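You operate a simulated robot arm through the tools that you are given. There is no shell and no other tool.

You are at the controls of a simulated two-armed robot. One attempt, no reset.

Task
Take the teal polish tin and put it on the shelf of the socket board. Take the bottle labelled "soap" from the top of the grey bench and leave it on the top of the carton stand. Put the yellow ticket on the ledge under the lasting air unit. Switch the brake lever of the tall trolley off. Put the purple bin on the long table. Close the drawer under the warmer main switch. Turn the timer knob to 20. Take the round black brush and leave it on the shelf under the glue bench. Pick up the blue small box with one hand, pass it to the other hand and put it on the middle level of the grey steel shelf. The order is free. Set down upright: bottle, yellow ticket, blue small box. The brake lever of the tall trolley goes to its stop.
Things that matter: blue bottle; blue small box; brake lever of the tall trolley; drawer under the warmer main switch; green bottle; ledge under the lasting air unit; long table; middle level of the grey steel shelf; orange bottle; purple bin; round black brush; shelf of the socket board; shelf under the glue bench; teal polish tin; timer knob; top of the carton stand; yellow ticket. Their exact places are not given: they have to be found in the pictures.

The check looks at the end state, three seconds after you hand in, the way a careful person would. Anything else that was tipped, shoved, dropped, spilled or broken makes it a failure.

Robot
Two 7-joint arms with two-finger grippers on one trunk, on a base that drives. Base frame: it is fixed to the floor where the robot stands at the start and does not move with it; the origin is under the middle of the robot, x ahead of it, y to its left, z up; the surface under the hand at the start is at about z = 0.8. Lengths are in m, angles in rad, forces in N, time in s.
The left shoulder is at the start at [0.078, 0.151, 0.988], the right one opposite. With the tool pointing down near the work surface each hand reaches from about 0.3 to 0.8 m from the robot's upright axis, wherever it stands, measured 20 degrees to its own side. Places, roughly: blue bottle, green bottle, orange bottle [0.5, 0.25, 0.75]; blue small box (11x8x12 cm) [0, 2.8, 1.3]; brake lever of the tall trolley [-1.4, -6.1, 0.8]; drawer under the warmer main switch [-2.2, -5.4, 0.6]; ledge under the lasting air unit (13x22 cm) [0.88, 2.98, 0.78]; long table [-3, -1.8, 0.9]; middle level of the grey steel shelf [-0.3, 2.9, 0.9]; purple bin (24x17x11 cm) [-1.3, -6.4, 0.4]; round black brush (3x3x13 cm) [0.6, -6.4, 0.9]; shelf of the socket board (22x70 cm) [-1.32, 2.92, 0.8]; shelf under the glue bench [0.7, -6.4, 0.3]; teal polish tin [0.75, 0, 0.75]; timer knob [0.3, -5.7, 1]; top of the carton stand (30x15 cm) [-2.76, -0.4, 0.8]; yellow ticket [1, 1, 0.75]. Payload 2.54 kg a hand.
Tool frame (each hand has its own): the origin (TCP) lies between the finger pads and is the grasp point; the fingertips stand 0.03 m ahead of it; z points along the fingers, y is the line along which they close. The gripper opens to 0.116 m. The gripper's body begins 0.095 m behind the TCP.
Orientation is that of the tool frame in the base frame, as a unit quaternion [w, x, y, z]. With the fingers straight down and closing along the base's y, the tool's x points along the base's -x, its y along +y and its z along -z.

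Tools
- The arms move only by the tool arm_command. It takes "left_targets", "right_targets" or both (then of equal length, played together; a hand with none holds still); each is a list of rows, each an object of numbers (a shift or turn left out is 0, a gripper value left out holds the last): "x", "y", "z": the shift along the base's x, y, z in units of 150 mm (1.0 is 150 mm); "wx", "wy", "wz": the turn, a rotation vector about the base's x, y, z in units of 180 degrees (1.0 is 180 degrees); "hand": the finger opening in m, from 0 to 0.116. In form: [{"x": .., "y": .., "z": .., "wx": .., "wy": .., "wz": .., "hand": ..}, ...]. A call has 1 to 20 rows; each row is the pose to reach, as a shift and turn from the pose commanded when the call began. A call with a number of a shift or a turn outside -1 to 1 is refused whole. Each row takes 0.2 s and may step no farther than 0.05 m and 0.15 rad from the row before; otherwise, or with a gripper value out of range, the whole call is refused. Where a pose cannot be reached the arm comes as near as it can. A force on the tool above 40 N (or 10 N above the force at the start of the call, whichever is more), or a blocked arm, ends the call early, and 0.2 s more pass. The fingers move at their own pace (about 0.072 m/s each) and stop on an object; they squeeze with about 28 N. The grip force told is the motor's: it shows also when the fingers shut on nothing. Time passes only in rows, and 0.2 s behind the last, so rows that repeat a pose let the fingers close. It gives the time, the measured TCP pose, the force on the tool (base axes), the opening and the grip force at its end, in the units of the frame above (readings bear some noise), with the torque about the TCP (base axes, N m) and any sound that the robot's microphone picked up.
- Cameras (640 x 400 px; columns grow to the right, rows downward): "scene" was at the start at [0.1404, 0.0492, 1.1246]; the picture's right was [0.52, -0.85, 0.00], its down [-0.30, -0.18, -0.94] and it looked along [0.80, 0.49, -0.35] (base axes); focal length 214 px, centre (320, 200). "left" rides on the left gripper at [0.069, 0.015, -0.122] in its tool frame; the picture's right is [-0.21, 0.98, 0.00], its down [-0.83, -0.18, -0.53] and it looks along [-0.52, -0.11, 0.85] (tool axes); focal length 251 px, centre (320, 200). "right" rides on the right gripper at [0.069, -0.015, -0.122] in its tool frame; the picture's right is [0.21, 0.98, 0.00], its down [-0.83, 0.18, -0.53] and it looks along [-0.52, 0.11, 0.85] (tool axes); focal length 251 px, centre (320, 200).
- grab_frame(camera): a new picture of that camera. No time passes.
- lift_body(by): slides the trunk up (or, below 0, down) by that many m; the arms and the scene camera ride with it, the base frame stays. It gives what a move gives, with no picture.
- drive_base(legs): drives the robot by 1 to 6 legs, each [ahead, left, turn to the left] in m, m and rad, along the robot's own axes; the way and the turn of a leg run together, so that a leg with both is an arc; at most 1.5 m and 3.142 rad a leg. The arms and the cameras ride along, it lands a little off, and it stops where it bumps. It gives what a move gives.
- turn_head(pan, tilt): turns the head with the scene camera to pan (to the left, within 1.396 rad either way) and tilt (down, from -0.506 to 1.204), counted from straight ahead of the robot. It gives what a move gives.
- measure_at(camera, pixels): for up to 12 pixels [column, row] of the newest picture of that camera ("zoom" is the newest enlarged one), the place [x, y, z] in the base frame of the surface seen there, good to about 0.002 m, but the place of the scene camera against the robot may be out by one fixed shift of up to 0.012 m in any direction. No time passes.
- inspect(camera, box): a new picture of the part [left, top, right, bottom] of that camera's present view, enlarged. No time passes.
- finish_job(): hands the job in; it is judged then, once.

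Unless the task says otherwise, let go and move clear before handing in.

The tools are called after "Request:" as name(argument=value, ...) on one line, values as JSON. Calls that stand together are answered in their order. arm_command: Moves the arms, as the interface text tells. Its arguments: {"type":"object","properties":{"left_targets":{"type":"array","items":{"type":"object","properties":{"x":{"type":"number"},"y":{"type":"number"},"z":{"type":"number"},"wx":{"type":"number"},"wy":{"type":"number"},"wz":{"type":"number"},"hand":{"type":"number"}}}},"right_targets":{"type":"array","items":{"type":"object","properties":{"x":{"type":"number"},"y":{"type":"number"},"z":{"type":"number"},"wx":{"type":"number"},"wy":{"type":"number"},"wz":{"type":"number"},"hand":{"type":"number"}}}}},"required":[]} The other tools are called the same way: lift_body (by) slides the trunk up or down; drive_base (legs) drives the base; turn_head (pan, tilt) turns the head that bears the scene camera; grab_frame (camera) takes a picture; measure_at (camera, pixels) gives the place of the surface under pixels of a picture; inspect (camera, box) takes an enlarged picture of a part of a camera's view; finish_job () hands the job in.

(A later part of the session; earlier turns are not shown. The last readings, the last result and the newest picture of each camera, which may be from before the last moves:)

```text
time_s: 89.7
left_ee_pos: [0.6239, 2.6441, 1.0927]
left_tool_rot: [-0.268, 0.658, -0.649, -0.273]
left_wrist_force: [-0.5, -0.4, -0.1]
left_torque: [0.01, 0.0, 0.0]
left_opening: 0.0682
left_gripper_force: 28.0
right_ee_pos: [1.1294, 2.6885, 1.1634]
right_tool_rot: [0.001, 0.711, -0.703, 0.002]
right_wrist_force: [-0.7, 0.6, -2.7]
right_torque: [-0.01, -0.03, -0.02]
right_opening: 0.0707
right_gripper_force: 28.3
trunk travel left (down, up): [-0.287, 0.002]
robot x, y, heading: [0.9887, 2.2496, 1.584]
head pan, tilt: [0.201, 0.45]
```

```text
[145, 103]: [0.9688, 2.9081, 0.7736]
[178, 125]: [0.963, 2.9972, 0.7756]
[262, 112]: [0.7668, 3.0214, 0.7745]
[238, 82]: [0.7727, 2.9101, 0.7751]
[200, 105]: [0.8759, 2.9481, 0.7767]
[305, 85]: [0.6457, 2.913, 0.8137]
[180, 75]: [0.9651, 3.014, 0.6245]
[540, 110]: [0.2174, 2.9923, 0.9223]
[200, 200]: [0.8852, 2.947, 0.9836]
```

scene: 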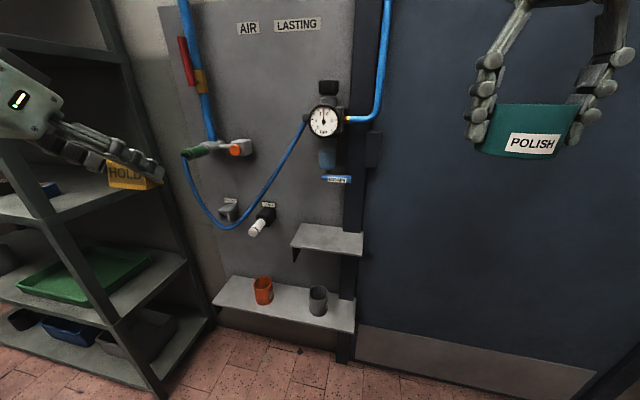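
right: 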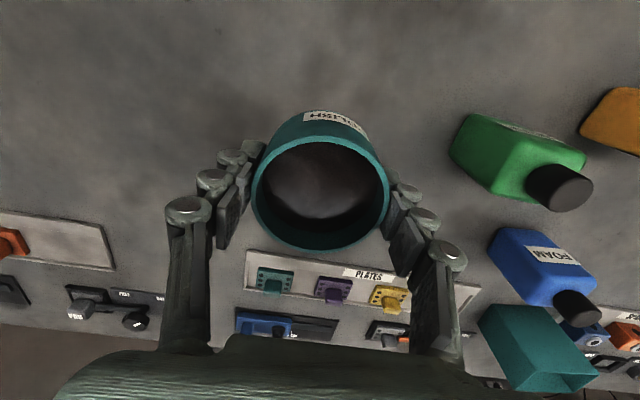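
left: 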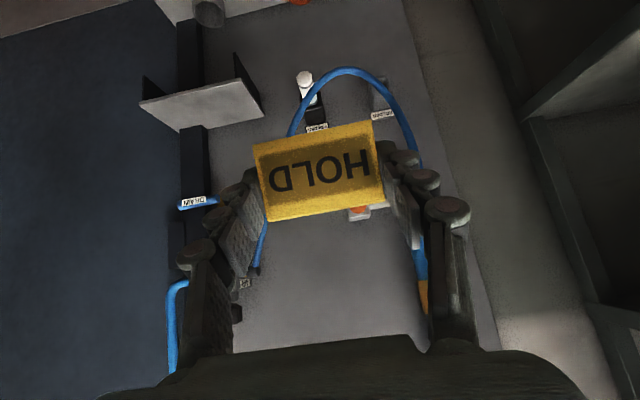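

Ledge top z=0.775, x 0.768–0.970, y 2.908–3.03; regulator parts hang above z≈0.98 at y≥2.93. I'll move the ticket in front of the ledge at lower height first.

Request:
arm_command(left_targets=[{"x": 0.2, "y": 0.05, "z": -0.16}, {"x": 0.4, "y": 0.1, "z": -0.32}, {"x": 0.6, "y": 0.15, "z": -0.48}, {"x": 0.8, "y": 0.2, "z": -0.64}, {"x": 1.0, "y": 0.25, "z": -0.8}])

Request:
arm_command(left_targets=[{"x": 0.2, "y": 0.2, "z": -0.15}, {"x": 0.4, "y": 0.4, "z": -0.3}, {"x": 0.64, "y": 0.6, "z": -0.4}, {"x": 0.64, "y": 0.8, "z": -0.4}])

Request:
grab_frame(camera="left")

Request:
grab_frame(camera="scene")

```text
time_s: 90.9
left_ee_pos: [0.7789, 2.7207, 0.9901]
left_tool_rot: [-0.266, 0.658, -0.65, -0.271]
left_wrist_force: [0.2, 0.0, -0.2]
left_torque: [-0.03, 0.02, 0.03]
left_opening: 0.0681
left_gripper_force: 28.3
left hand out of reach, approached as far as the arm can: row 2, 3, 4, 5
right_ee_pos: [1.1308, 2.6893, 1.1626]
right_tool_rot: [0.002, 0.71, -0.704, 0.002]
right_wrist_force: [1.0, 0.2, -2.5]
right_torque: [-0.01, 0.05, -0.02]
right_opening: 0.0708
right_gripper_force: 28.3
trunk travel left (down, up): [-0.287, 0.002]
robot x, y, heading: [0.9893, 2.2508, 1.578]
head pan, tilt: [0.201, 0.45]
```

```text
time_s: 91.9
left_ee_pos: [0.8728, 2.8441, 0.9319]
left_tool_rot: [-0.269, 0.657, -0.649, -0.273]
left_wrist_force: [-0.6, -0.5, -0.9]
left_torque: [0.04, 0.01, 0.0]
left_opening: 0.0682
left_gripper_force: 27.6
right_ee_pos: [1.1299, 2.6879, 1.1641]
right_tool_rot: [0.0, 0.711, -0.703, 0.003]
right_wrist_force: [-0.1, -1.2, -2.7]
right_torque: [0.01, -0.04, 0.04]
right_opening: 0.0709
right_gripper_force: 28.0
trunk travel left (down, up): [-0.287, 0.002]
robot x, y, heading: [0.992, 2.2477, 1.582]
head pan, tilt: [0.201, 0.45]
```

```text
taken
```

left: 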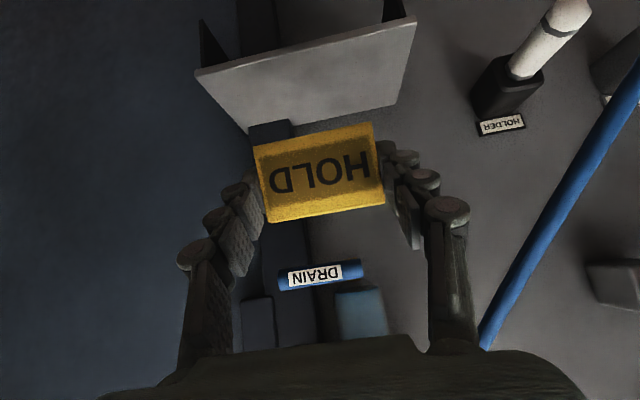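

```text
taken
```

scene: 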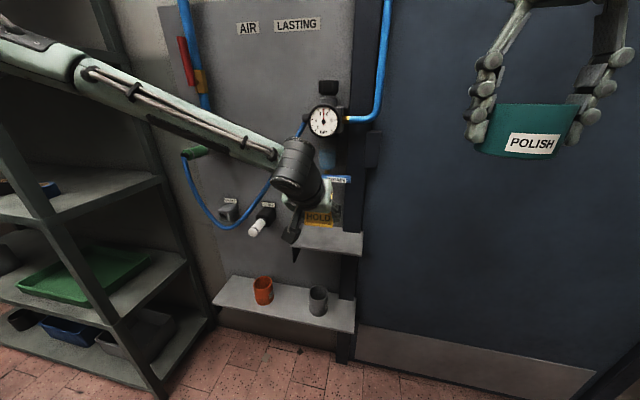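

The ticket hangs level in front of the ledge. Moving diagonally forward-down to hover about 1 cm above the ledge.

Request:
arm_command(left_targets=[{"x": 0.0, "y": 0.15, "z": -0.2}, {"x": -0.01, "y": 0.35, "z": -0.4}, {"x": -0.02, "y": 0.57, "z": -0.57}, {"x": -0.02, "y": 0.773, "z": -0.72}, {"x": -0.02, "y": 0.773, "z": -0.72}])

Request:
grab_frame(camera="left")

Request:
inspect(camera="scene", box=[240, 140, 420, 280])

```text
time_s: 93.1
left_ee_pos: [0.8439, 2.9362, 0.8375]
left_tool_rot: [-0.269, 0.658, -0.649, -0.273]
left_wrist_force: [0.1, 0.0, -0.1]
left_torque: [0.03, 0.01, 0.01]
left_opening: 0.0682
left_gripper_force: 27.9
left hand out of reach, approached as far as the arm can: row 3, 4, 5
right_ee_pos: [1.13, 2.6891, 1.1632]
right_tool_rot: [0.0, 0.71, -0.704, 0.002]
right_wrist_force: [1.1, 0.3, -3.6]
right_torque: [0.0, -0.01, 0.02]
right_opening: 0.0708
right_gripper_force: 27.7
trunk travel left (down, up): [-0.287, 0.002]
robot x, y, heading: [0.9884, 2.2518, 1.586]
head pan, tilt: [0.201, 0.45]
```

```text
taken
```

left: 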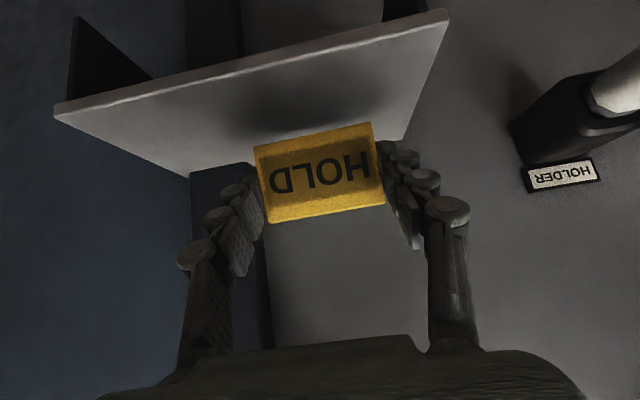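

```text
2.86 times, centred on (330, 210) of scene
```

zoom: 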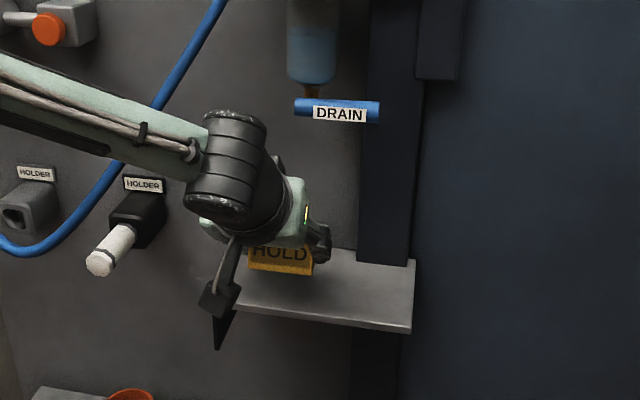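

The arm stopped short (reach limit), but the ticket is already over the ledge. I'll nudge the base 2 cm ahead and 2.5 cm right to centre it, then lower with the trunk.

Request:
drive_base(legs=[[0.02, -0.025, 0]])

Request:
lift_body(by=-0.018)

Request:
grab_frame(camera="left")

Request:
inspect(camera="scene", box=[240, 140, 420, 280])

```text
time_s: 94.0
left_ee_pos: [0.8695, 2.9565, 0.8371]
left_tool_rot: [-0.268, 0.658, -0.649, -0.273]
left_wrist_force: [-0.3, 0.2, 0.0]
left_torque: [-0.01, 0.01, -0.01]
left_opening: 0.0681
left_gripper_force: 28.2
right_ee_pos: [1.1551, 2.7089, 1.1638]
right_tool_rot: [0.0, 0.711, -0.703, 0.002]
right_wrist_force: [0.2, 0.1, -2.6]
right_torque: [0.01, 0.01, -0.01]
right_opening: 0.0705
right_gripper_force: 28.2
trunk travel left (down, up): [-0.287, 0.002]
robot x, y, heading: [1.0158, 2.2719, 1.587]
head pan, tilt: [0.201, 0.45]
```

```text
time_s: 94.7
left_ee_pos: [0.8691, 2.9564, 0.8195]
left_tool_rot: [-0.268, 0.658, -0.649, -0.272]
left_wrist_force: [-0.3, -0.6, -0.3]
left_torque: [-0.01, -0.02, 0.02]
left_opening: 0.0681
left_gripper_force: 27.9
right_ee_pos: [1.1546, 2.7081, 1.1462]
right_tool_rot: [0.001, 0.711, -0.703, 0.002]
right_wrist_force: [1.0, -0.4, -3.0]
right_torque: [-0.01, 0.02, 0.0]
right_opening: 0.0707
right_gripper_force: 28.4
trunk travel left (down, up): [-0.269, 0.02]
robot x, y, heading: [1.0153, 2.2691, 1.581]
head pan, tilt: [0.201, 0.45]
```

```text
taken
```

left: 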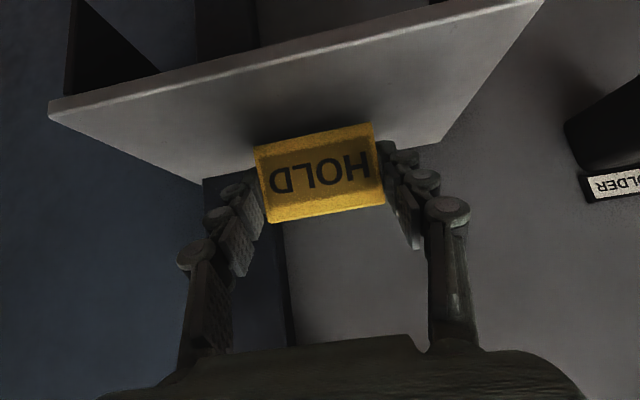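

```text
2.86 times, centred on (330, 210) of scene
```

zoom: 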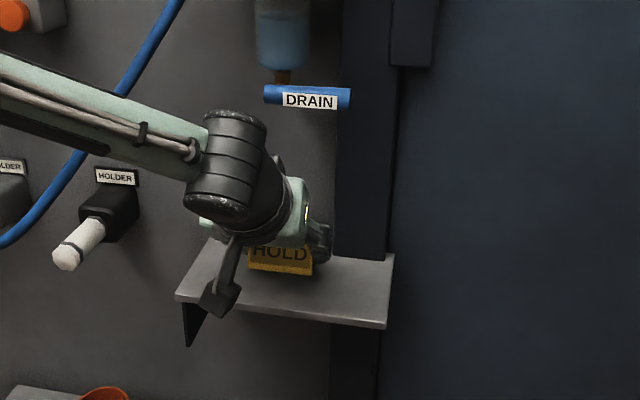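

Let me measure the gap: ticket's bottom edge at about (258,150)–(372,125) and ledge near (315,118).

Request:
measure_at(camera="left", pixels=[[260, 150], [315, 139], [368, 129], [315, 125], [315, 110], [250, 120], [400, 90], [320, 200], [280, 70]])

```text
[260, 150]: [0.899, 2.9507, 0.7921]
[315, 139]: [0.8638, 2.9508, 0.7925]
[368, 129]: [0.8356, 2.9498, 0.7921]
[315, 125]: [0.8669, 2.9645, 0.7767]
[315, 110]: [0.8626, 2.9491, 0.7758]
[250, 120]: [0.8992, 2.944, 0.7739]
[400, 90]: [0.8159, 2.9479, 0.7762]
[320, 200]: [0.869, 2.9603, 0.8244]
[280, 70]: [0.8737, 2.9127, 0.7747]
```

Ticket is level (z≈0.792 along its lower border), ledge at 0.776; bottom gap ≈9 mm. Lowering the trunk 8 mm, checking force.

Request:
lift_body(by=-0.008)

Request:
lift_body(by=-0.002)

Request:
grab_frame(camera="left")

```text
time_s: 95.3
left_ee_pos: [0.8701, 2.956, 0.8127]
left_tool_rot: [-0.269, 0.657, -0.649, -0.272]
left_wrist_force: [0.5, 0.0, -0.7]
left_torque: [0.01, 0.01, -0.01]
left_opening: 0.0682
left_gripper_force: 27.8
right_ee_pos: [1.1542, 2.7097, 1.1375]
right_tool_rot: [0.0, 0.711, -0.704, 0.002]
right_wrist_force: [-0.5, -0.1, -2.4]
right_torque: [-0.04, 0.02, 0.01]
right_opening: 0.0711
right_gripper_force: 28.2
trunk travel left (down, up): [-0.261, 0.028]
robot x, y, heading: [1.0134, 2.2691, 1.58]
head pan, tilt: [0.201, 0.45]
```

```text
time_s: 95.8
left_ee_pos: [0.8687, 2.9565, 0.8096]
left_tool_rot: [-0.269, 0.657, -0.65, -0.272]
left_wrist_force: [-0.2, 1.4, 0.7]
left_torque: [0.01, 0.05, 0.01]
left_opening: 0.0681
left_gripper_force: 28.0
right_ee_pos: [1.1548, 2.708, 1.1363]
right_tool_rot: [0.001, 0.711, -0.703, 0.001]
right_wrist_force: [0.3, -0.4, -3.1]
right_torque: [0.01, 0.01, -0.02]
right_opening: 0.0707
right_gripper_force: 27.7
trunk travel left (down, up): [-0.259, 0.03]
robot x, y, heading: [1.0159, 2.2716, 1.586]
head pan, tilt: [0.201, 0.45]
```

```text
taken
```

left: 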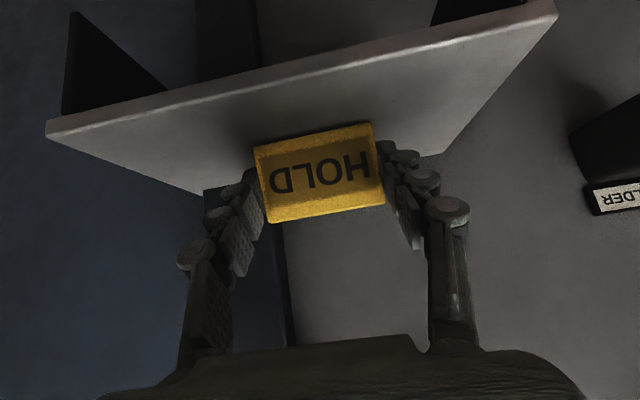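

Request:
lift_body(by=-0.002)

Request:
lift_body(by=-0.002)

```text
time_s: 96.3
left_ee_pos: [0.8698, 2.9562, 0.8076]
left_tool_rot: [-0.269, 0.657, -0.649, -0.272]
left_wrist_force: [0.7, -0.4, -0.4]
left_torque: [0.01, 0.01, 0.01]
left_opening: 0.0681
left_gripper_force: 28.1
right_ee_pos: [1.1548, 2.7091, 1.1334]
right_tool_rot: [0.001, 0.711, -0.703, 0.002]
right_wrist_force: [0.4, -0.3, -3.3]
right_torque: [-0.01, 0.02, -0.04]
right_opening: 0.0709
right_gripper_force: 27.4
trunk travel left (down, up): [-0.257, 0.032]
robot x, y, heading: [1.0119, 2.2759, 1.578]
head pan, tilt: [0.201, 0.45]
```

```text
time_s: 96.8
left_ee_pos: [0.8688, 2.9564, 0.8079]
left_tool_rot: [-0.269, 0.657, -0.649, -0.273]
left_wrist_force: [-0.9, -0.8, 4.1]
left_torque: [0.02, 0.0, -0.02]
left_opening: 0.0684
left_gripper_force: 28.0
right_ee_pos: [1.1545, 2.708, 1.132]
right_tool_rot: [0.001, 0.711, -0.704, 0.002]
right_wrist_force: [0.0, -0.4, -2.1]
right_torque: [0.01, -0.02, 0.0]
right_opening: 0.071
right_gripper_force: 27.7
trunk travel left (down, up): [-0.255, 0.034]
robot x, y, heading: [1.0131, 2.2711, 1.581]
head pan, tilt: [0.201, 0.45]
```

Contact: +4 N upward on the left tool. Releasing the ticket by opening to 0.095.

Request:
arm_command(left_targets=[{"hand": 0.095}, {"hand": 0.095}, {"hand": 0.095}])

Request:
grab_frame(camera="left")

```text
time_s: 97.6
left_ee_pos: [0.8711, 2.9562, 0.8066]
left_tool_rot: [-0.269, 0.657, -0.649, -0.273]
left_wrist_force: [1.1, -0.3, 0.1]
left_torque: [-0.02, 0.01, -0.01]
left_opening: 0.0951
left_gripper_force: 0.0
right_ee_pos: [1.1551, 2.7094, 1.1326]
right_tool_rot: [0.001, 0.711, -0.703, 0.001]
right_wrist_force: [0.1, -0.4, -2.4]
right_torque: [-0.01, 0.0, 0.03]
right_opening: 0.0707
right_gripper_force: 28.1
trunk travel left (down, up): [-0.255, 0.034]
robot x, y, heading: [1.0138, 2.2683, 1.581]
head pan, tilt: [0.201, 0.45]
```

```text
taken
```

left: 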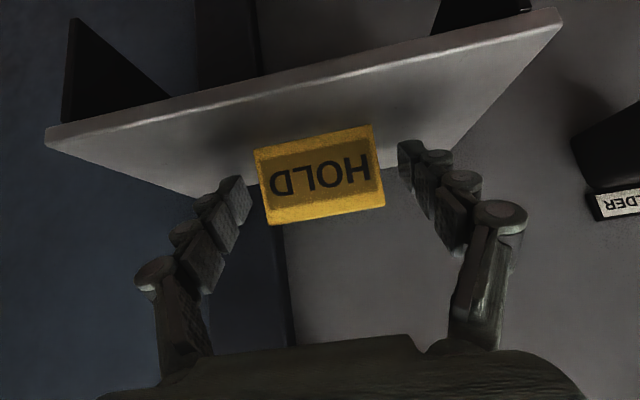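

Released and the ticket stands. Retreating the left hand along its tool axis (back and up).

Request:
arm_command(left_targets=[{"y": -0.15, "z": 0.15}, {"y": -0.35, "z": 0.35}, {"y": -0.55, "z": 0.55}, {"y": -0.8, "z": 0.7}, {"y": -1.0, "z": 0.8}])

Request:
grab_frame(camera="left")

Request:
grab_frame(camera="scene")

```text
time_s: 98.8
left_ee_pos: [0.8712, 2.806, 0.9289]
left_tool_rot: [-0.269, 0.657, -0.65, -0.272]
left_wrist_force: [-0.4, 0.1, -0.1]
left_torque: [-0.01, -0.01, -0.02]
left_opening: 0.0949
left_gripper_force: 0.1
right_ee_pos: [1.1545, 2.7075, 1.1304]
right_tool_rot: [0.001, 0.711, -0.704, 0.002]
right_wrist_force: [-0.4, 0.4, -2.8]
right_torque: [0.02, 0.02, 0.01]
right_opening: 0.0707
right_gripper_force: 27.6
trunk travel left (down, up): [-0.255, 0.034]
robot x, y, heading: [1.0187, 2.269, 1.582]
head pan, tilt: [0.201, 0.45]
```

```text
taken
```

left: 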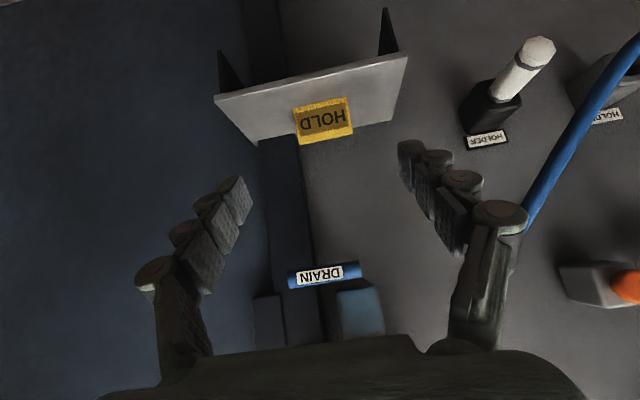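

```text
taken
```

scene: 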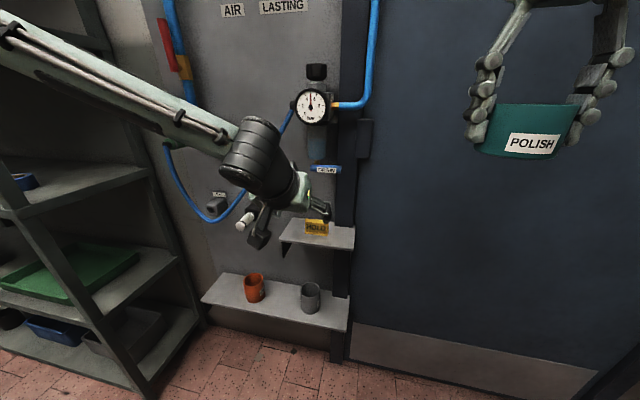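

The ticket stands on the ledge (315,226). Next, retract the left hand and take the tin to the socket-board shelf, turning to face -x for the drive.

Request:
arm_command(left_targets=[{"x": -0.1, "y": -0.2, "z": 0.15}, {"x": -0.3, "y": -0.4, "z": 0.3}, {"x": -0.5, "y": -0.6, "z": 0.5}, {"x": -0.7, "y": -0.8, "z": 0.7}, {"x": -0.9, "y": -1.0, "z": 0.9}])

Request:
drive_base(legs=[[-0.05, 0, 0], [0, 0, 1.56]])

Request:
turn_head(pan=0.0, tilt=0.35)

Request:
grab_frame(camera="scene")

```text
refused: row 3 steps farther than a row can; nothing moved
```

```text
time_s: 103.6
left_ee_pos: [0.4783, 2.0844, 0.9287]
left_tool_rot: [0.0, 0.924, -0.002, -0.383]
left_wrist_force: [-0.4, 0.1, -0.7]
left_torque: [0.03, 0.0, -0.01]
left_opening: 0.095
left_gripper_force: 0.2
right_ee_pos: [0.5806, 2.3649, 1.1332]
right_tool_rot: [-0.001, 1.0, -0.004, 0.002]
right_wrist_force: [-0.3, 0.0, -3.0]
right_torque: [0.01, -0.01, -0.02]
right_opening: 0.0707
right_gripper_force: 27.8
trunk travel left (down, up): [-0.255, 0.034]
robot x, y, heading: [1.019, 2.2208, 3.137]
head pan, tilt: [0.201, 0.45]
```

```text
time_s: 104.4
left_ee_pos: [0.479, 2.0841, 0.928]
left_tool_rot: [-0.002, 0.924, -0.003, -0.382]
left_wrist_force: [0.8, 0.6, -0.3]
left_torque: [0.03, -0.01, -0.03]
left_opening: 0.0952
left_gripper_force: 0.0
right_ee_pos: [0.5811, 2.3651, 1.1315]
right_tool_rot: [-0.001, 1.0, -0.003, 0.001]
right_wrist_force: [-0.3, 0.6, -2.8]
right_torque: [0.01, -0.02, 0.04]
right_opening: 0.0708
right_gripper_force: 27.9
trunk travel left (down, up): [-0.255, 0.034]
robot x, y, heading: [1.0198, 2.2232, 3.139]
head pan, tilt: [0.0, 0.351]
```

```text
taken
```

scene: 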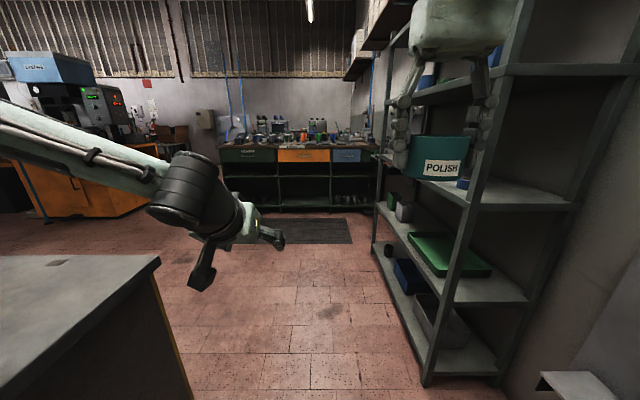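

The arm call was refused (step too long) but the turn went fine; now facing -x. Retract the left hand now, with valid steps, then check the ticket's still standing.

Request:
arm_command(left_targets=[{"x": 0.16, "y": -0.1, "z": 0.2}, {"x": 0.32, "y": -0.2, "z": 0.4}, {"x": 0.48, "y": -0.3, "z": 0.6}, {"x": 0.64, "y": -0.4, "z": 0.8}, {"x": 0.8, "y": -0.5, "z": 1.0}])

Request:
turn_head(pan=-1.2, tilt=0.45)

Request:
grab_frame(camera="scene")

```text
time_s: 105.6
left_ee_pos: [0.5984, 2.0088, 1.0763]
left_tool_rot: [0.0, 0.923, -0.002, -0.384]
left_wrist_force: [0.1, 0.4, -0.2]
left_torque: [-0.02, 0.02, 0.0]
left_opening: 0.095
left_gripper_force: 0.1
right_ee_pos: [0.581, 2.3647, 1.1321]
right_tool_rot: [-0.001, 1.0, -0.004, 0.002]
right_wrist_force: [0.4, 0.3, -2.6]
right_torque: [0.01, -0.01, 0.01]
right_opening: 0.0706
right_gripper_force: 28.0
trunk travel left (down, up): [-0.255, 0.034]
robot x, y, heading: [1.0151, 2.218, 3.137]
head pan, tilt: [0.0, 0.351]
```

```text
time_s: 107.0
left_ee_pos: [0.5981, 2.011, 1.0786]
left_tool_rot: [-0.001, 0.924, -0.003, -0.383]
left_wrist_force: [0.5, -0.1, -0.4]
left_torque: [-0.01, 0.0, 0.02]
left_opening: 0.0951
left_gripper_force: 0.1
right_ee_pos: [0.5819, 2.3659, 1.1314]
right_tool_rot: [-0.001, 1.0, -0.004, 0.002]
right_wrist_force: [-0.2, 0.1, -2.4]
right_torque: [-0.02, -0.01, -0.05]
right_opening: 0.0708
right_gripper_force: 28.4
trunk travel left (down, up): [-0.255, 0.034]
robot x, y, heading: [1.0174, 2.219, 3.144]
head pan, tilt: [-1.201, 0.45]
```

```text
taken
```

scene: 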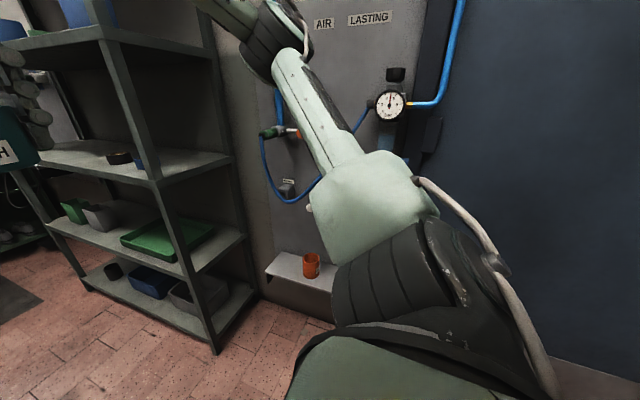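

The right arm's elbow at (270,40) extends toward the wall side; I'll measure it against the shelf's front post before driving past.

Request:
measure_at(camera="scene", pixels=[[255, 60], [260, 30], [285, 75], [330, 150], [150, 160], [210, 330], [100, 45], [70, 35], [120, 157], [180, 165], [20, 40], [95, 10]])

Request:
inspect(camera="scene", box=[0, 0, 260, 240])

```text
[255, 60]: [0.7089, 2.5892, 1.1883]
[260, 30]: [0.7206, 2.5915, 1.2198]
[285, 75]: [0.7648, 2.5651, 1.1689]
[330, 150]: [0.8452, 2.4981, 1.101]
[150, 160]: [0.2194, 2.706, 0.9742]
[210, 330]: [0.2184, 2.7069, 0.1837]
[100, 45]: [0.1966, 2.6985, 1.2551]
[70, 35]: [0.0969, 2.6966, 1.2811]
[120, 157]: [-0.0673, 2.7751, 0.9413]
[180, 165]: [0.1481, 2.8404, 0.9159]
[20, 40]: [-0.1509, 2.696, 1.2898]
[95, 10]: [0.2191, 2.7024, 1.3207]
```

```text
1.67 times, centred on (130, 120) of scene
```

zoom: 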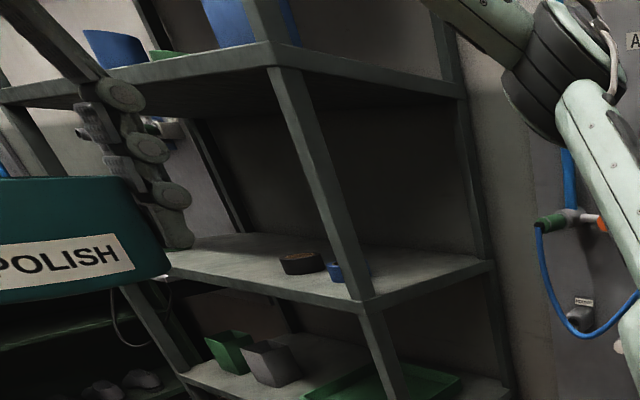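

The elbow reaches y≈2.65 and the shelf front is y≈2.70, so I'll shift 8 cm toward the bench side before driving -x along the shelf.

Request:
drive_base(legs=[[0, 0.09, 0], [1.15, 0, 0]])

Request:
turn_head(pan=-0.3, tilt=0.4)

Request:
grab_frame(camera="scene")

```text
time_s: 114.0
left_ee_pos: [-0.5563, 1.9433, 1.0774]
left_tool_rot: [-0.005, 0.924, -0.013, -0.383]
left_wrist_force: [-0.7, 0.5, 0.1]
left_torque: [0.0, -0.03, -0.03]
left_opening: 0.0951
left_gripper_force: 0.0
right_ee_pos: [-0.5645, 2.2998, 1.1325]
right_tool_rot: [-0.001, 1.0, -0.014, 0.001]
right_wrist_force: [-0.4, 0.3, -3.7]
right_torque: [-0.03, -0.01, -0.01]
right_opening: 0.0706
right_gripper_force: 27.9
trunk travel left (down, up): [-0.255, 0.034]
robot x, y, heading: [-0.1333, 2.1443, 3.117]
head pan, tilt: [-1.201, 0.45]
```

```text
time_s: 115.2
left_ee_pos: [-0.5557, 1.944, 1.0775]
left_tool_rot: [-0.005, 0.924, -0.012, -0.383]
left_wrist_force: [-0.1, 0.7, 0.2]
left_torque: [0.02, 0.0, -0.01]
left_opening: 0.095
left_gripper_force: 0.0
right_ee_pos: [-0.5665, 2.2992, 1.1321]
right_tool_rot: [-0.001, 1.0, -0.013, 0.003]
right_wrist_force: [-0.3, -0.3, -3.4]
right_torque: [0.01, -0.01, -0.05]
right_opening: 0.0709
right_gripper_force: 28.2
trunk travel left (down, up): [-0.255, 0.034]
robot x, y, heading: [-0.1305, 2.1451, 3.118]
head pan, tilt: [-0.3, 0.4]
```

```text
taken
```

scene: 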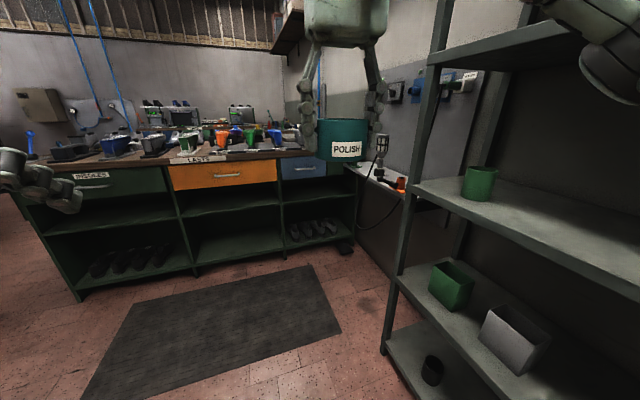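

The wooden bench is ahead and the socket shelf is behind the right-hand fingers at (380,178). Measuring positions for standing room.

Request:
measure_at(camera="scene", pixels=[[222, 164], [80, 296], [195, 275], [300, 155], [380, 175], [400, 188], [355, 168], [383, 145], [330, 240], [300, 270], [400, 270], [372, 215]])

Request:
inspect(camera="scene", box=[320, 50, 480, 230])

```text
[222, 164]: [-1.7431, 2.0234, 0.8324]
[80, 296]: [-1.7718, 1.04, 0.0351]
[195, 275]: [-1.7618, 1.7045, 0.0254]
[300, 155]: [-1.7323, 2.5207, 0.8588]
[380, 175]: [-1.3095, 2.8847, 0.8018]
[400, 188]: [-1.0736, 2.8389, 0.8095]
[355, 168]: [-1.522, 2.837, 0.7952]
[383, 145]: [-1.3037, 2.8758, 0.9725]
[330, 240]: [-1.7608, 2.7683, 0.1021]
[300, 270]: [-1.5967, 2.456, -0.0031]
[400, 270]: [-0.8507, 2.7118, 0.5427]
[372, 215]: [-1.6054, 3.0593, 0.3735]
```

```text
2.22 times, centred on (400, 140) of scene
```

zoom: 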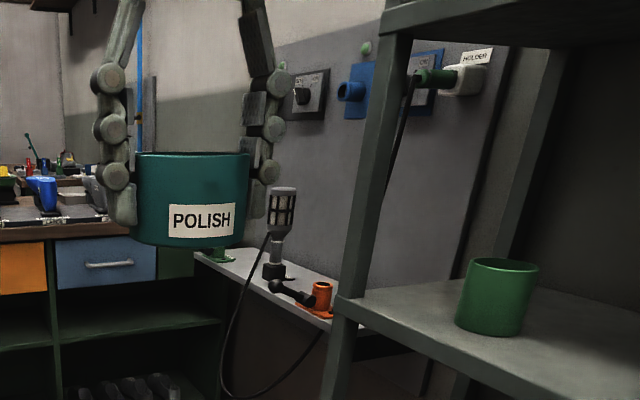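

Bench front at x≈-1.73; standing spot about (-1.28, 2.25). I'll stop at x≈-1.15, turn to face +y, then look at the shelf.

Request:
drive_base(legs=[[1.0, 0.02, 0], [0, 0, -1.547]])

Request:
turn_head(pan=0.1, tilt=0.5)

Request:
grab_frame(camera="scene")

Request:
grab_frame(camera="right")

```text
time_s: 124.2
left_ee_pos: [-1.3699, 2.5548, 1.0774]
left_tool_rot: [-0.265, 0.667, -0.64, -0.276]
left_wrist_force: [0.2, 0.1, -0.4]
left_torque: [0.01, 0.03, -0.02]
left_opening: 0.0949
left_gripper_force: 0.0
right_ee_pos: [-1.0141, 2.5859, 1.1312]
right_tool_rot: [0.001, 0.721, -0.693, 0.002]
right_wrist_force: [0.5, -0.4, -3.5]
right_torque: [0.02, -0.03, -0.01]
right_opening: 0.0709
right_gripper_force: 28.0
trunk travel left (down, up): [-0.255, 0.034]
robot x, y, heading: [-1.1354, 2.1455, 1.613]
head pan, tilt: [-0.3, 0.4]
```

```text
time_s: 125.1
left_ee_pos: [-1.3695, 2.5553, 1.078]
left_tool_rot: [-0.265, 0.666, -0.641, -0.275]
left_wrist_force: [-0.5, 0.5, 0.9]
left_torque: [0.02, -0.01, 0.02]
left_opening: 0.0951
left_gripper_force: 0.1
right_ee_pos: [-1.0139, 2.5866, 1.1313]
right_tool_rot: [0.001, 0.72, -0.694, 0.002]
right_wrist_force: [0.1, 0.9, -2.5]
right_torque: [0.01, 0.01, 0.0]
right_opening: 0.0708
right_gripper_force: 28.4
trunk travel left (down, up): [-0.255, 0.034]
robot x, y, heading: [-1.1384, 2.1467, 1.616]
head pan, tilt: [0.099, 0.499]
```

```text
taken
```

scene: 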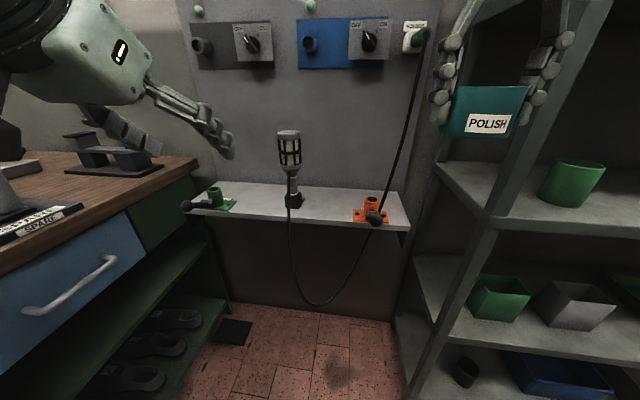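

```text
taken
```

right: 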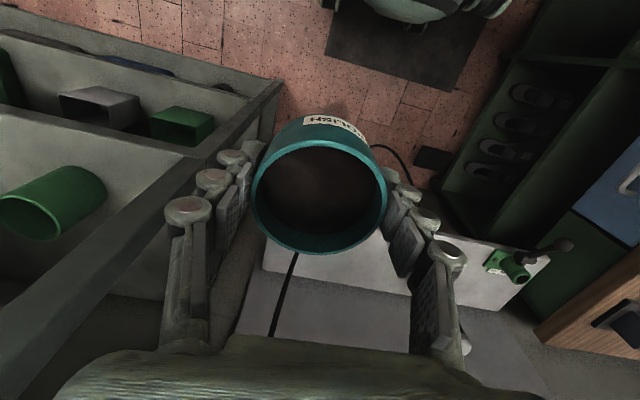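

The shelf has free gaps between the green lever (215,203) and lamp (293,200), and between lamp and orange lever (370,212). Measuring.

Request:
measure_at(camera="scene", pixels=[[237, 203], [285, 203], [303, 205], [352, 213], [320, 195], [320, 218], [260, 212], [260, 190], [355, 222], [375, 218], [410, 228], [200, 212]])

Request:
inspect(camera="scene", box=[180, 120, 420, 250])

```text
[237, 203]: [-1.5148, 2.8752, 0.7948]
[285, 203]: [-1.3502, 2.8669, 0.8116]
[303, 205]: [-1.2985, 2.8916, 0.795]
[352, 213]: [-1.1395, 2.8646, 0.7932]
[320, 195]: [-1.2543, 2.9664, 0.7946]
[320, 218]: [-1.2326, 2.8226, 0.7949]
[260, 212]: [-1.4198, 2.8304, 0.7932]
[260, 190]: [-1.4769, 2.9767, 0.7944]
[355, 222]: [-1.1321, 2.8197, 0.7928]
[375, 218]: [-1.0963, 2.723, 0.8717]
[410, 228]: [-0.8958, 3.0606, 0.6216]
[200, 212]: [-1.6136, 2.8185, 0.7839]
```

```text
2.67 times, centred on (300, 185) of scene
```

zoom: 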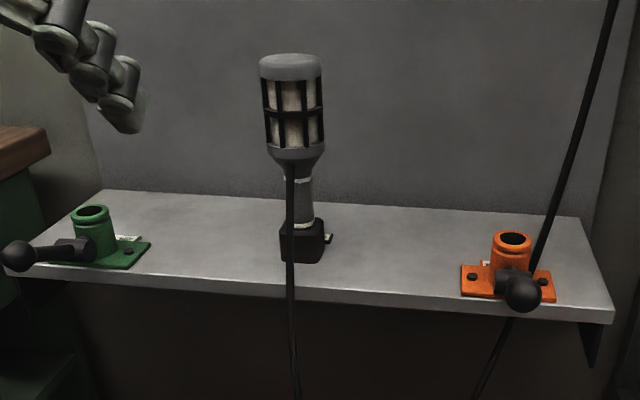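

The right gap (x -1.30…-1.145) suits the tin at about x=-1.205. Let me measure the hanging cable so the hand stays clear of it.

Request:
measure_at(camera="zoom", pixels=[[600, 40], [575, 125], [555, 195], [540, 255], [500, 340], [290, 200], [290, 270], [293, 340], [522, 290], [515, 240], [463, 280], [320, 70]])

```text
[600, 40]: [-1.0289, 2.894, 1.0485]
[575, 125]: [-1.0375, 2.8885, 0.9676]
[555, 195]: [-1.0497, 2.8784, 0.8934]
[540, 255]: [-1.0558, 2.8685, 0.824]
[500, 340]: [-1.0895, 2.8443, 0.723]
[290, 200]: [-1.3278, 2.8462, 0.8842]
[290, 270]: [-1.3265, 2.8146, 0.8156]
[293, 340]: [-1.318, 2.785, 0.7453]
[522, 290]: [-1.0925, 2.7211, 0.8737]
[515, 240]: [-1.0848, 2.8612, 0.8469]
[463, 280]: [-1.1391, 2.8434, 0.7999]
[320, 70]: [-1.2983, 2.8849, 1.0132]
```

Cable stays at x≥-1.09 and the lamp at x≤-1.298. I'll shift the base left 0.16 and ahead 0.09 so that both elbows stay clear of the shelf post and the wooden bench.

Request:
drive_base(legs=[[0.09, 0.16, -0.043]])

Request:
grab_frame(camera="right")

Request:
grab_frame(camera="scene")

```text
time_s: 127.3
left_ee_pos: [-1.5153, 2.6521, 1.0772]
left_tool_rot: [0.271, -0.652, 0.655, 0.27]
left_wrist_force: [-0.8, 0.5, 0.3]
left_torque: [-0.01, 0.0, 0.01]
left_opening: 0.0949
left_gripper_force: 0.0
right_ee_pos: [-1.16, 2.6685, 1.1326]
right_tool_rot: [0.0, -0.705, 0.709, -0.001]
right_wrist_force: [0.1, 0.8, -3.2]
right_torque: [-0.01, -0.02, 0.01]
right_opening: 0.0706
right_gripper_force: 28.0
trunk travel left (down, up): [-0.255, 0.034]
robot x, y, heading: [-1.3045, 2.2307, 1.566]
head pan, tilt: [0.099, 0.499]
```

```text
taken
```

right: 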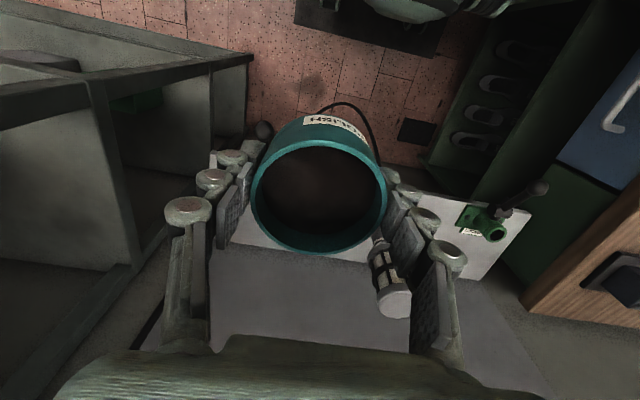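

```text
taken
```

scene: 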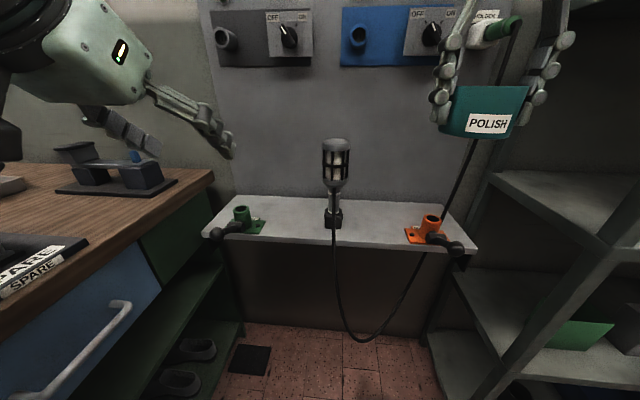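

I'll lower the tin in front of the gap first: to about (-1.205, 2.72, 1.00).

Request:
arm_command(right_targets=[{"x": -0.075, "y": 0.08, "z": -0.22}, {"x": -0.15, "y": 0.16, "z": -0.44}, {"x": -0.225, "y": 0.25, "z": -0.66}, {"x": -0.3, "y": 0.333, "z": -0.867}])

Request:
grab_frame(camera="right")

```text
time_s: 128.3
left_ee_pos: [-1.5143, 2.653, 1.0776]
left_tool_rot: [0.271, -0.652, 0.655, 0.27]
left_wrist_force: [0.8, 0.4, -1.0]
left_torque: [-0.02, 0.02, 0.01]
left_opening: 0.0948
left_gripper_force: 0.1
right_ee_pos: [-1.2028, 2.7206, 1.0008]
right_tool_rot: [-0.001, -0.704, 0.71, -0.001]
right_wrist_force: [0.0, -0.1, -3.5]
right_torque: [-0.01, -0.02, -0.02]
right_opening: 0.0706
right_gripper_force: 28.2
trunk travel left (down, up): [-0.255, 0.034]
robot x, y, heading: [-1.3019, 2.2304, 1.566]
head pan, tilt: [0.099, 0.499]
```

```text
taken
```

right: 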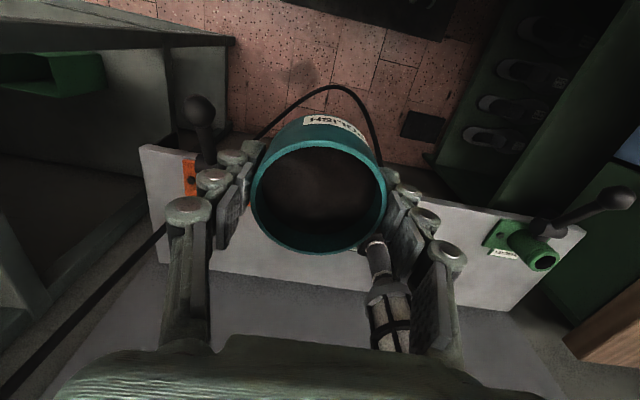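

Measuring lamp, shelf and orange plate in the right camera for accurate clearance.

Request:
measure_at(camera="right", pixels=[[372, 300], [376, 255], [385, 340], [190, 178], [210, 265], [145, 150], [330, 275], [420, 215], [260, 255], [200, 110], [495, 235]])

```text
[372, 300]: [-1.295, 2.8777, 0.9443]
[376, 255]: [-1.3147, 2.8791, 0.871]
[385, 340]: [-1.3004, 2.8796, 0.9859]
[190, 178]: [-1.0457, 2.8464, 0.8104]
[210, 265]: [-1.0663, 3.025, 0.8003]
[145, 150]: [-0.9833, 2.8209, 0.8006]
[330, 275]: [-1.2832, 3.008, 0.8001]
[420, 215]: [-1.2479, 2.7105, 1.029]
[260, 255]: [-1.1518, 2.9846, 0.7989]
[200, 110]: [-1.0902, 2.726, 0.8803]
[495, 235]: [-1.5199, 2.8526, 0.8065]
```

Shelf top z=0.800, lamp edge x≈-1.293. Moving the tin forward over the shelf while descending.

Request:
arm_command(right_targets=[{"y": 0.25, "z": -0.1}, {"y": 0.5, "z": -0.25}, {"y": 0.75, "z": -0.4}, {"y": 1.0, "z": -0.55}, {"y": 1.0, "z": -0.55}])

Request:
grab_frame(camera="right")

Request:
grab_frame(camera="scene")

```text
time_s: 129.5
left_ee_pos: [-1.5147, 2.6527, 1.0773]
left_tool_rot: [0.271, -0.652, 0.655, 0.27]
left_wrist_force: [0.5, -0.1, -0.4]
left_torque: [0.0, 0.0, 0.01]
left_opening: 0.0951
left_gripper_force: 0.1
right_ee_pos: [-1.2037, 2.8722, 0.9203]
right_tool_rot: [0.0, -0.704, 0.71, -0.002]
right_wrist_force: [0.3, 0.2, -2.9]
right_torque: [0.01, 0.01, 0.03]
right_opening: 0.0708
right_gripper_force: 27.4
trunk travel left (down, up): [-0.255, 0.034]
robot x, y, heading: [-1.3059, 2.2318, 1.567]
head pan, tilt: [0.099, 0.499]
```

```text
taken
```

right: 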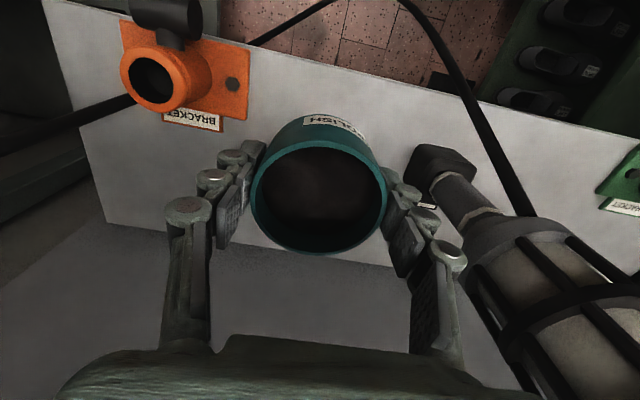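

```text
taken
```

scene: 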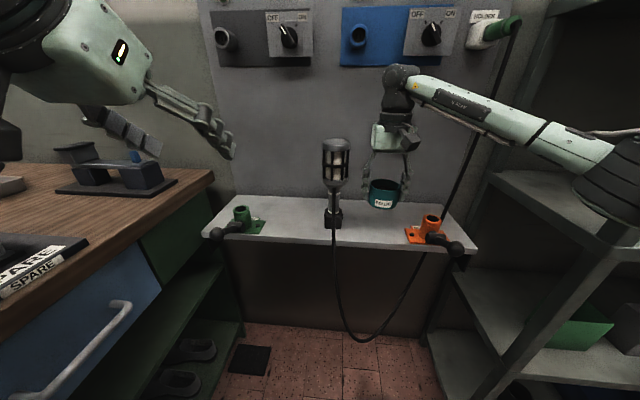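

Good alignment: the tin is between lamp and bracket. Lower 7.3 cm with 3 cm forward, then touch down.

Request:
arm_command(right_targets=[{"y": 0.1, "z": -0.2}, {"y": 0.2, "z": -0.4}, {"y": 0.2, "z": -0.5}, {"y": 0.2, "z": -0.5}])

Request:
grab_frame(camera="right")

```text
time_s: 130.5
left_ee_pos: [-1.5155, 2.6529, 1.0762]
left_tool_rot: [0.271, -0.651, 0.655, 0.27]
left_wrist_force: [-0.2, -0.3, -0.3]
left_torque: [-0.02, -0.01, 0.04]
left_opening: 0.095
left_gripper_force: 0.0
right_ee_pos: [-1.2037, 2.8986, 0.8454]
right_tool_rot: [0.0, -0.705, 0.71, -0.002]
right_wrist_force: [0.9, -0.5, -2.8]
right_torque: [-0.04, -0.02, 0.02]
right_opening: 0.0708
right_gripper_force: 27.7
trunk travel left (down, up): [-0.255, 0.034]
robot x, y, heading: [-1.306, 2.2357, 1.569]
head pan, tilt: [0.099, 0.499]
```

```text
taken
```

right: 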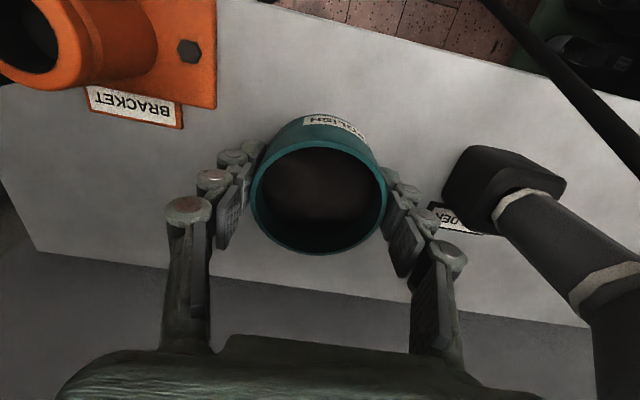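

Hovering ~9 mm above the shelf. Lowering gently, then checking force.

Request:
arm_command(right_targets=[{"z": -0.025}, {"z": -0.05}, {"z": -0.05}])

```text
time_s: 131.3
left_ee_pos: [-1.5151, 2.6524, 1.0773]
left_tool_rot: [0.271, -0.651, 0.655, 0.271]
left_wrist_force: [-0.3, 0.5, -0.5]
left_torque: [0.01, -0.02, -0.01]
left_opening: 0.0949
left_gripper_force: 0.1
right_ee_pos: [-1.2048, 2.8978, 0.838]
right_tool_rot: [0.0, -0.705, 0.709, -0.001]
right_wrist_force: [0.1, 1.8, 1.7]
right_torque: [0.18, -0.11, 0.01]
right_opening: 0.0707
right_gripper_force: 28.1
trunk travel left (down, up): [-0.255, 0.034]
robot x, y, heading: [-1.3086, 2.2331, 1.566]
head pan, tilt: [0.099, 0.499]
```

Force went from -2.8 to +1.7 N: the tin is touching the shelf. Opening the fingers to 0.092.

Request:
arm_command(right_targets=[{"z": -0.004, "hand": 0.092}, {"z": -0.004, "hand": 0.092}, {"z": -0.004, "hand": 0.092}])

Request:
grab_frame(camera="right")

```text
time_s: 132.1
left_ee_pos: [-1.5154, 2.651, 1.0776]
left_tool_rot: [0.271, -0.652, 0.654, 0.27]
left_wrist_force: [0.3, -0.1, 0.7]
left_torque: [-0.04, -0.01, -0.02]
left_opening: 0.0949
left_gripper_force: 0.0
right_ee_pos: [-1.204, 2.897, 0.8363]
right_tool_rot: [0.0, -0.705, 0.709, -0.001]
right_wrist_force: [-0.2, 0.1, 0.8]
right_torque: [-0.02, 0.01, 0.0]
right_opening: 0.092
right_gripper_force: 0.1
trunk travel left (down, up): [-0.255, 0.034]
robot x, y, heading: [-1.301, 2.2336, 1.57]
head pan, tilt: [0.099, 0.499]
```

```text
taken
```

right: 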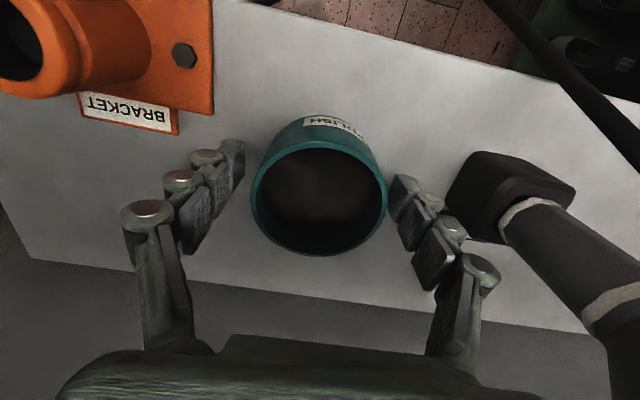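

Tin stands on the shelf. Retreating straight up, then back.

Request:
arm_command(right_targets=[{"z": 0.2}, {"z": 0.45}, {"z": 0.7}, {"y": -0.2, "z": 0.85}, {"y": -0.5, "z": 0.9}, {"y": -0.8, "z": 0.95}, {"y": -1.0, "z": 1.0}])

Request:
grab_frame(camera="scene")

```text
time_s: 133.7
left_ee_pos: [-1.5152, 2.6511, 1.0774]
left_tool_rot: [0.271, -0.652, 0.655, 0.27]
left_wrist_force: [-0.4, -0.2, -0.2]
left_torque: [-0.01, -0.02, -0.05]
left_opening: 0.0949
left_gripper_force: 0.0
right_ee_pos: [-1.2026, 2.7471, 0.9904]
right_tool_rot: [-0.001, -0.704, 0.71, -0.002]
right_wrist_force: [-0.5, 0.5, 0.3]
right_torque: [-0.01, -0.02, 0.01]
right_opening: 0.0922
right_gripper_force: 0.1
trunk travel left (down, up): [-0.255, 0.034]
robot x, y, heading: [-1.3059, 2.2303, 1.564]
head pan, tilt: [0.099, 0.499]
```

```text
taken
```

scene: 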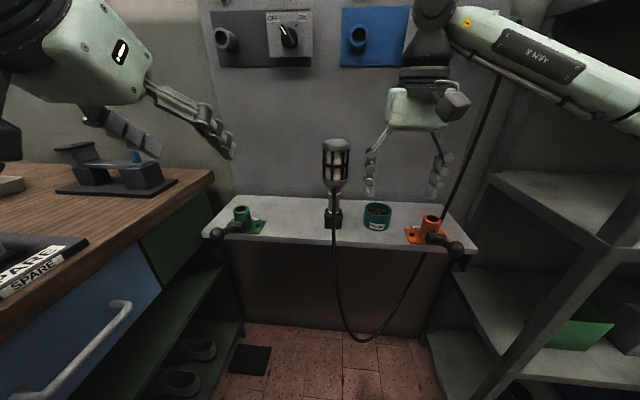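

The tin is in place at (377,215). Now I'll pull the right hand back and drive to the steel shelf to look for the blue box.

Request:
arm_command(right_targets=[{"y": -0.2, "z": 0.15}, {"y": -0.4, "z": 0.3}, {"y": -0.6, "z": 0.45}, {"y": -0.8, "z": 0.6}])

Request:
drive_base(legs=[[-0.2, 0, 0], [0, -1.2, 0]])

Request:
turn_head(pan=0.0, tilt=0.05)

Request:
grab_frame(camera="scene")

```text
time_s: 134.7
left_ee_pos: [-1.5162, 2.6516, 1.0783]
left_tool_rot: [0.272, -0.651, 0.655, 0.27]
left_wrist_force: [-0.3, 0.2, 0.4]
left_torque: [0.03, 0.03, 0.02]
left_opening: 0.095
left_gripper_force: 0.1
right_ee_pos: [-1.2042, 2.6282, 1.0777]
right_tool_rot: [-0.001, -0.705, 0.709, -0.002]
right_wrist_force: [0.2, 0.2, -0.6]
right_torque: [-0.03, 0.01, 0.01]
right_opening: 0.092
right_gripper_force: 0.0
trunk travel left (down, up): [-0.255, 0.034]
robot x, y, heading: [-1.3041, 2.2313, 1.566]
head pan, tilt: [0.099, 0.499]
```

```text
time_s: 147.5
left_ee_pos: [-0.3215, 2.436, 1.0789]
left_tool_rot: [0.275, -0.644, 0.662, 0.267]
left_wrist_force: [0.6, -0.4, 0.4]
left_torque: [0.02, -0.02, -0.01]
left_opening: 0.0949
left_gripper_force: 0.0
right_ee_pos: [-0.013, 2.4058, 1.0778]
right_tool_rot: [0.0, -0.697, 0.717, -0.002]
right_wrist_force: [-1.0, -0.1, 0.1]
right_torque: [0.04, -0.03, -0.02]
right_opening: 0.0918
right_gripper_force: 0.1
trunk travel left (down, up): [-0.255, 0.034]
robot x, y, heading: [-0.1181, 2.0105, 1.546]
head pan, tilt: [0.099, 0.499]
```

```text
time_s: 148.4
left_ee_pos: [-0.322, 2.4363, 1.0778]
left_tool_rot: [0.274, -0.644, 0.662, 0.267]
left_wrist_force: [0.0, -1.1, 1.3]
left_torque: [0.0, -0.02, 0.01]
left_opening: 0.0952
left_gripper_force: 0.0
right_ee_pos: [-0.0127, 2.4057, 1.0771]
right_tool_rot: [-0.001, -0.697, 0.717, -0.002]
right_wrist_force: [-0.3, -0.6, -0.5]
right_torque: [-0.01, 0.03, 0.01]
right_opening: 0.092
right_gripper_force: 0.1
trunk travel left (down, up): [-0.255, 0.034]
robot x, y, heading: [-0.1224, 2.0121, 1.544]
head pan, tilt: [0.0, 0.051]
```

```text
taken
```

scene: 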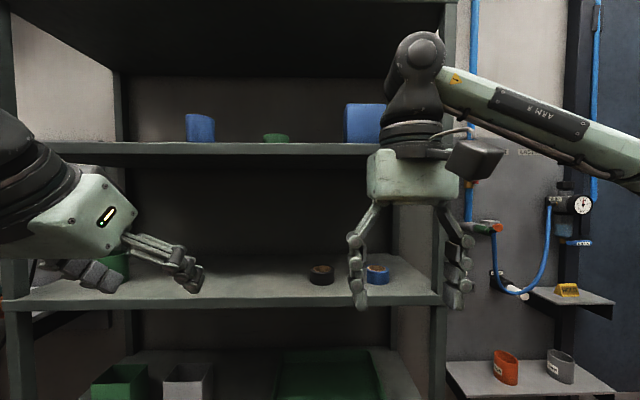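

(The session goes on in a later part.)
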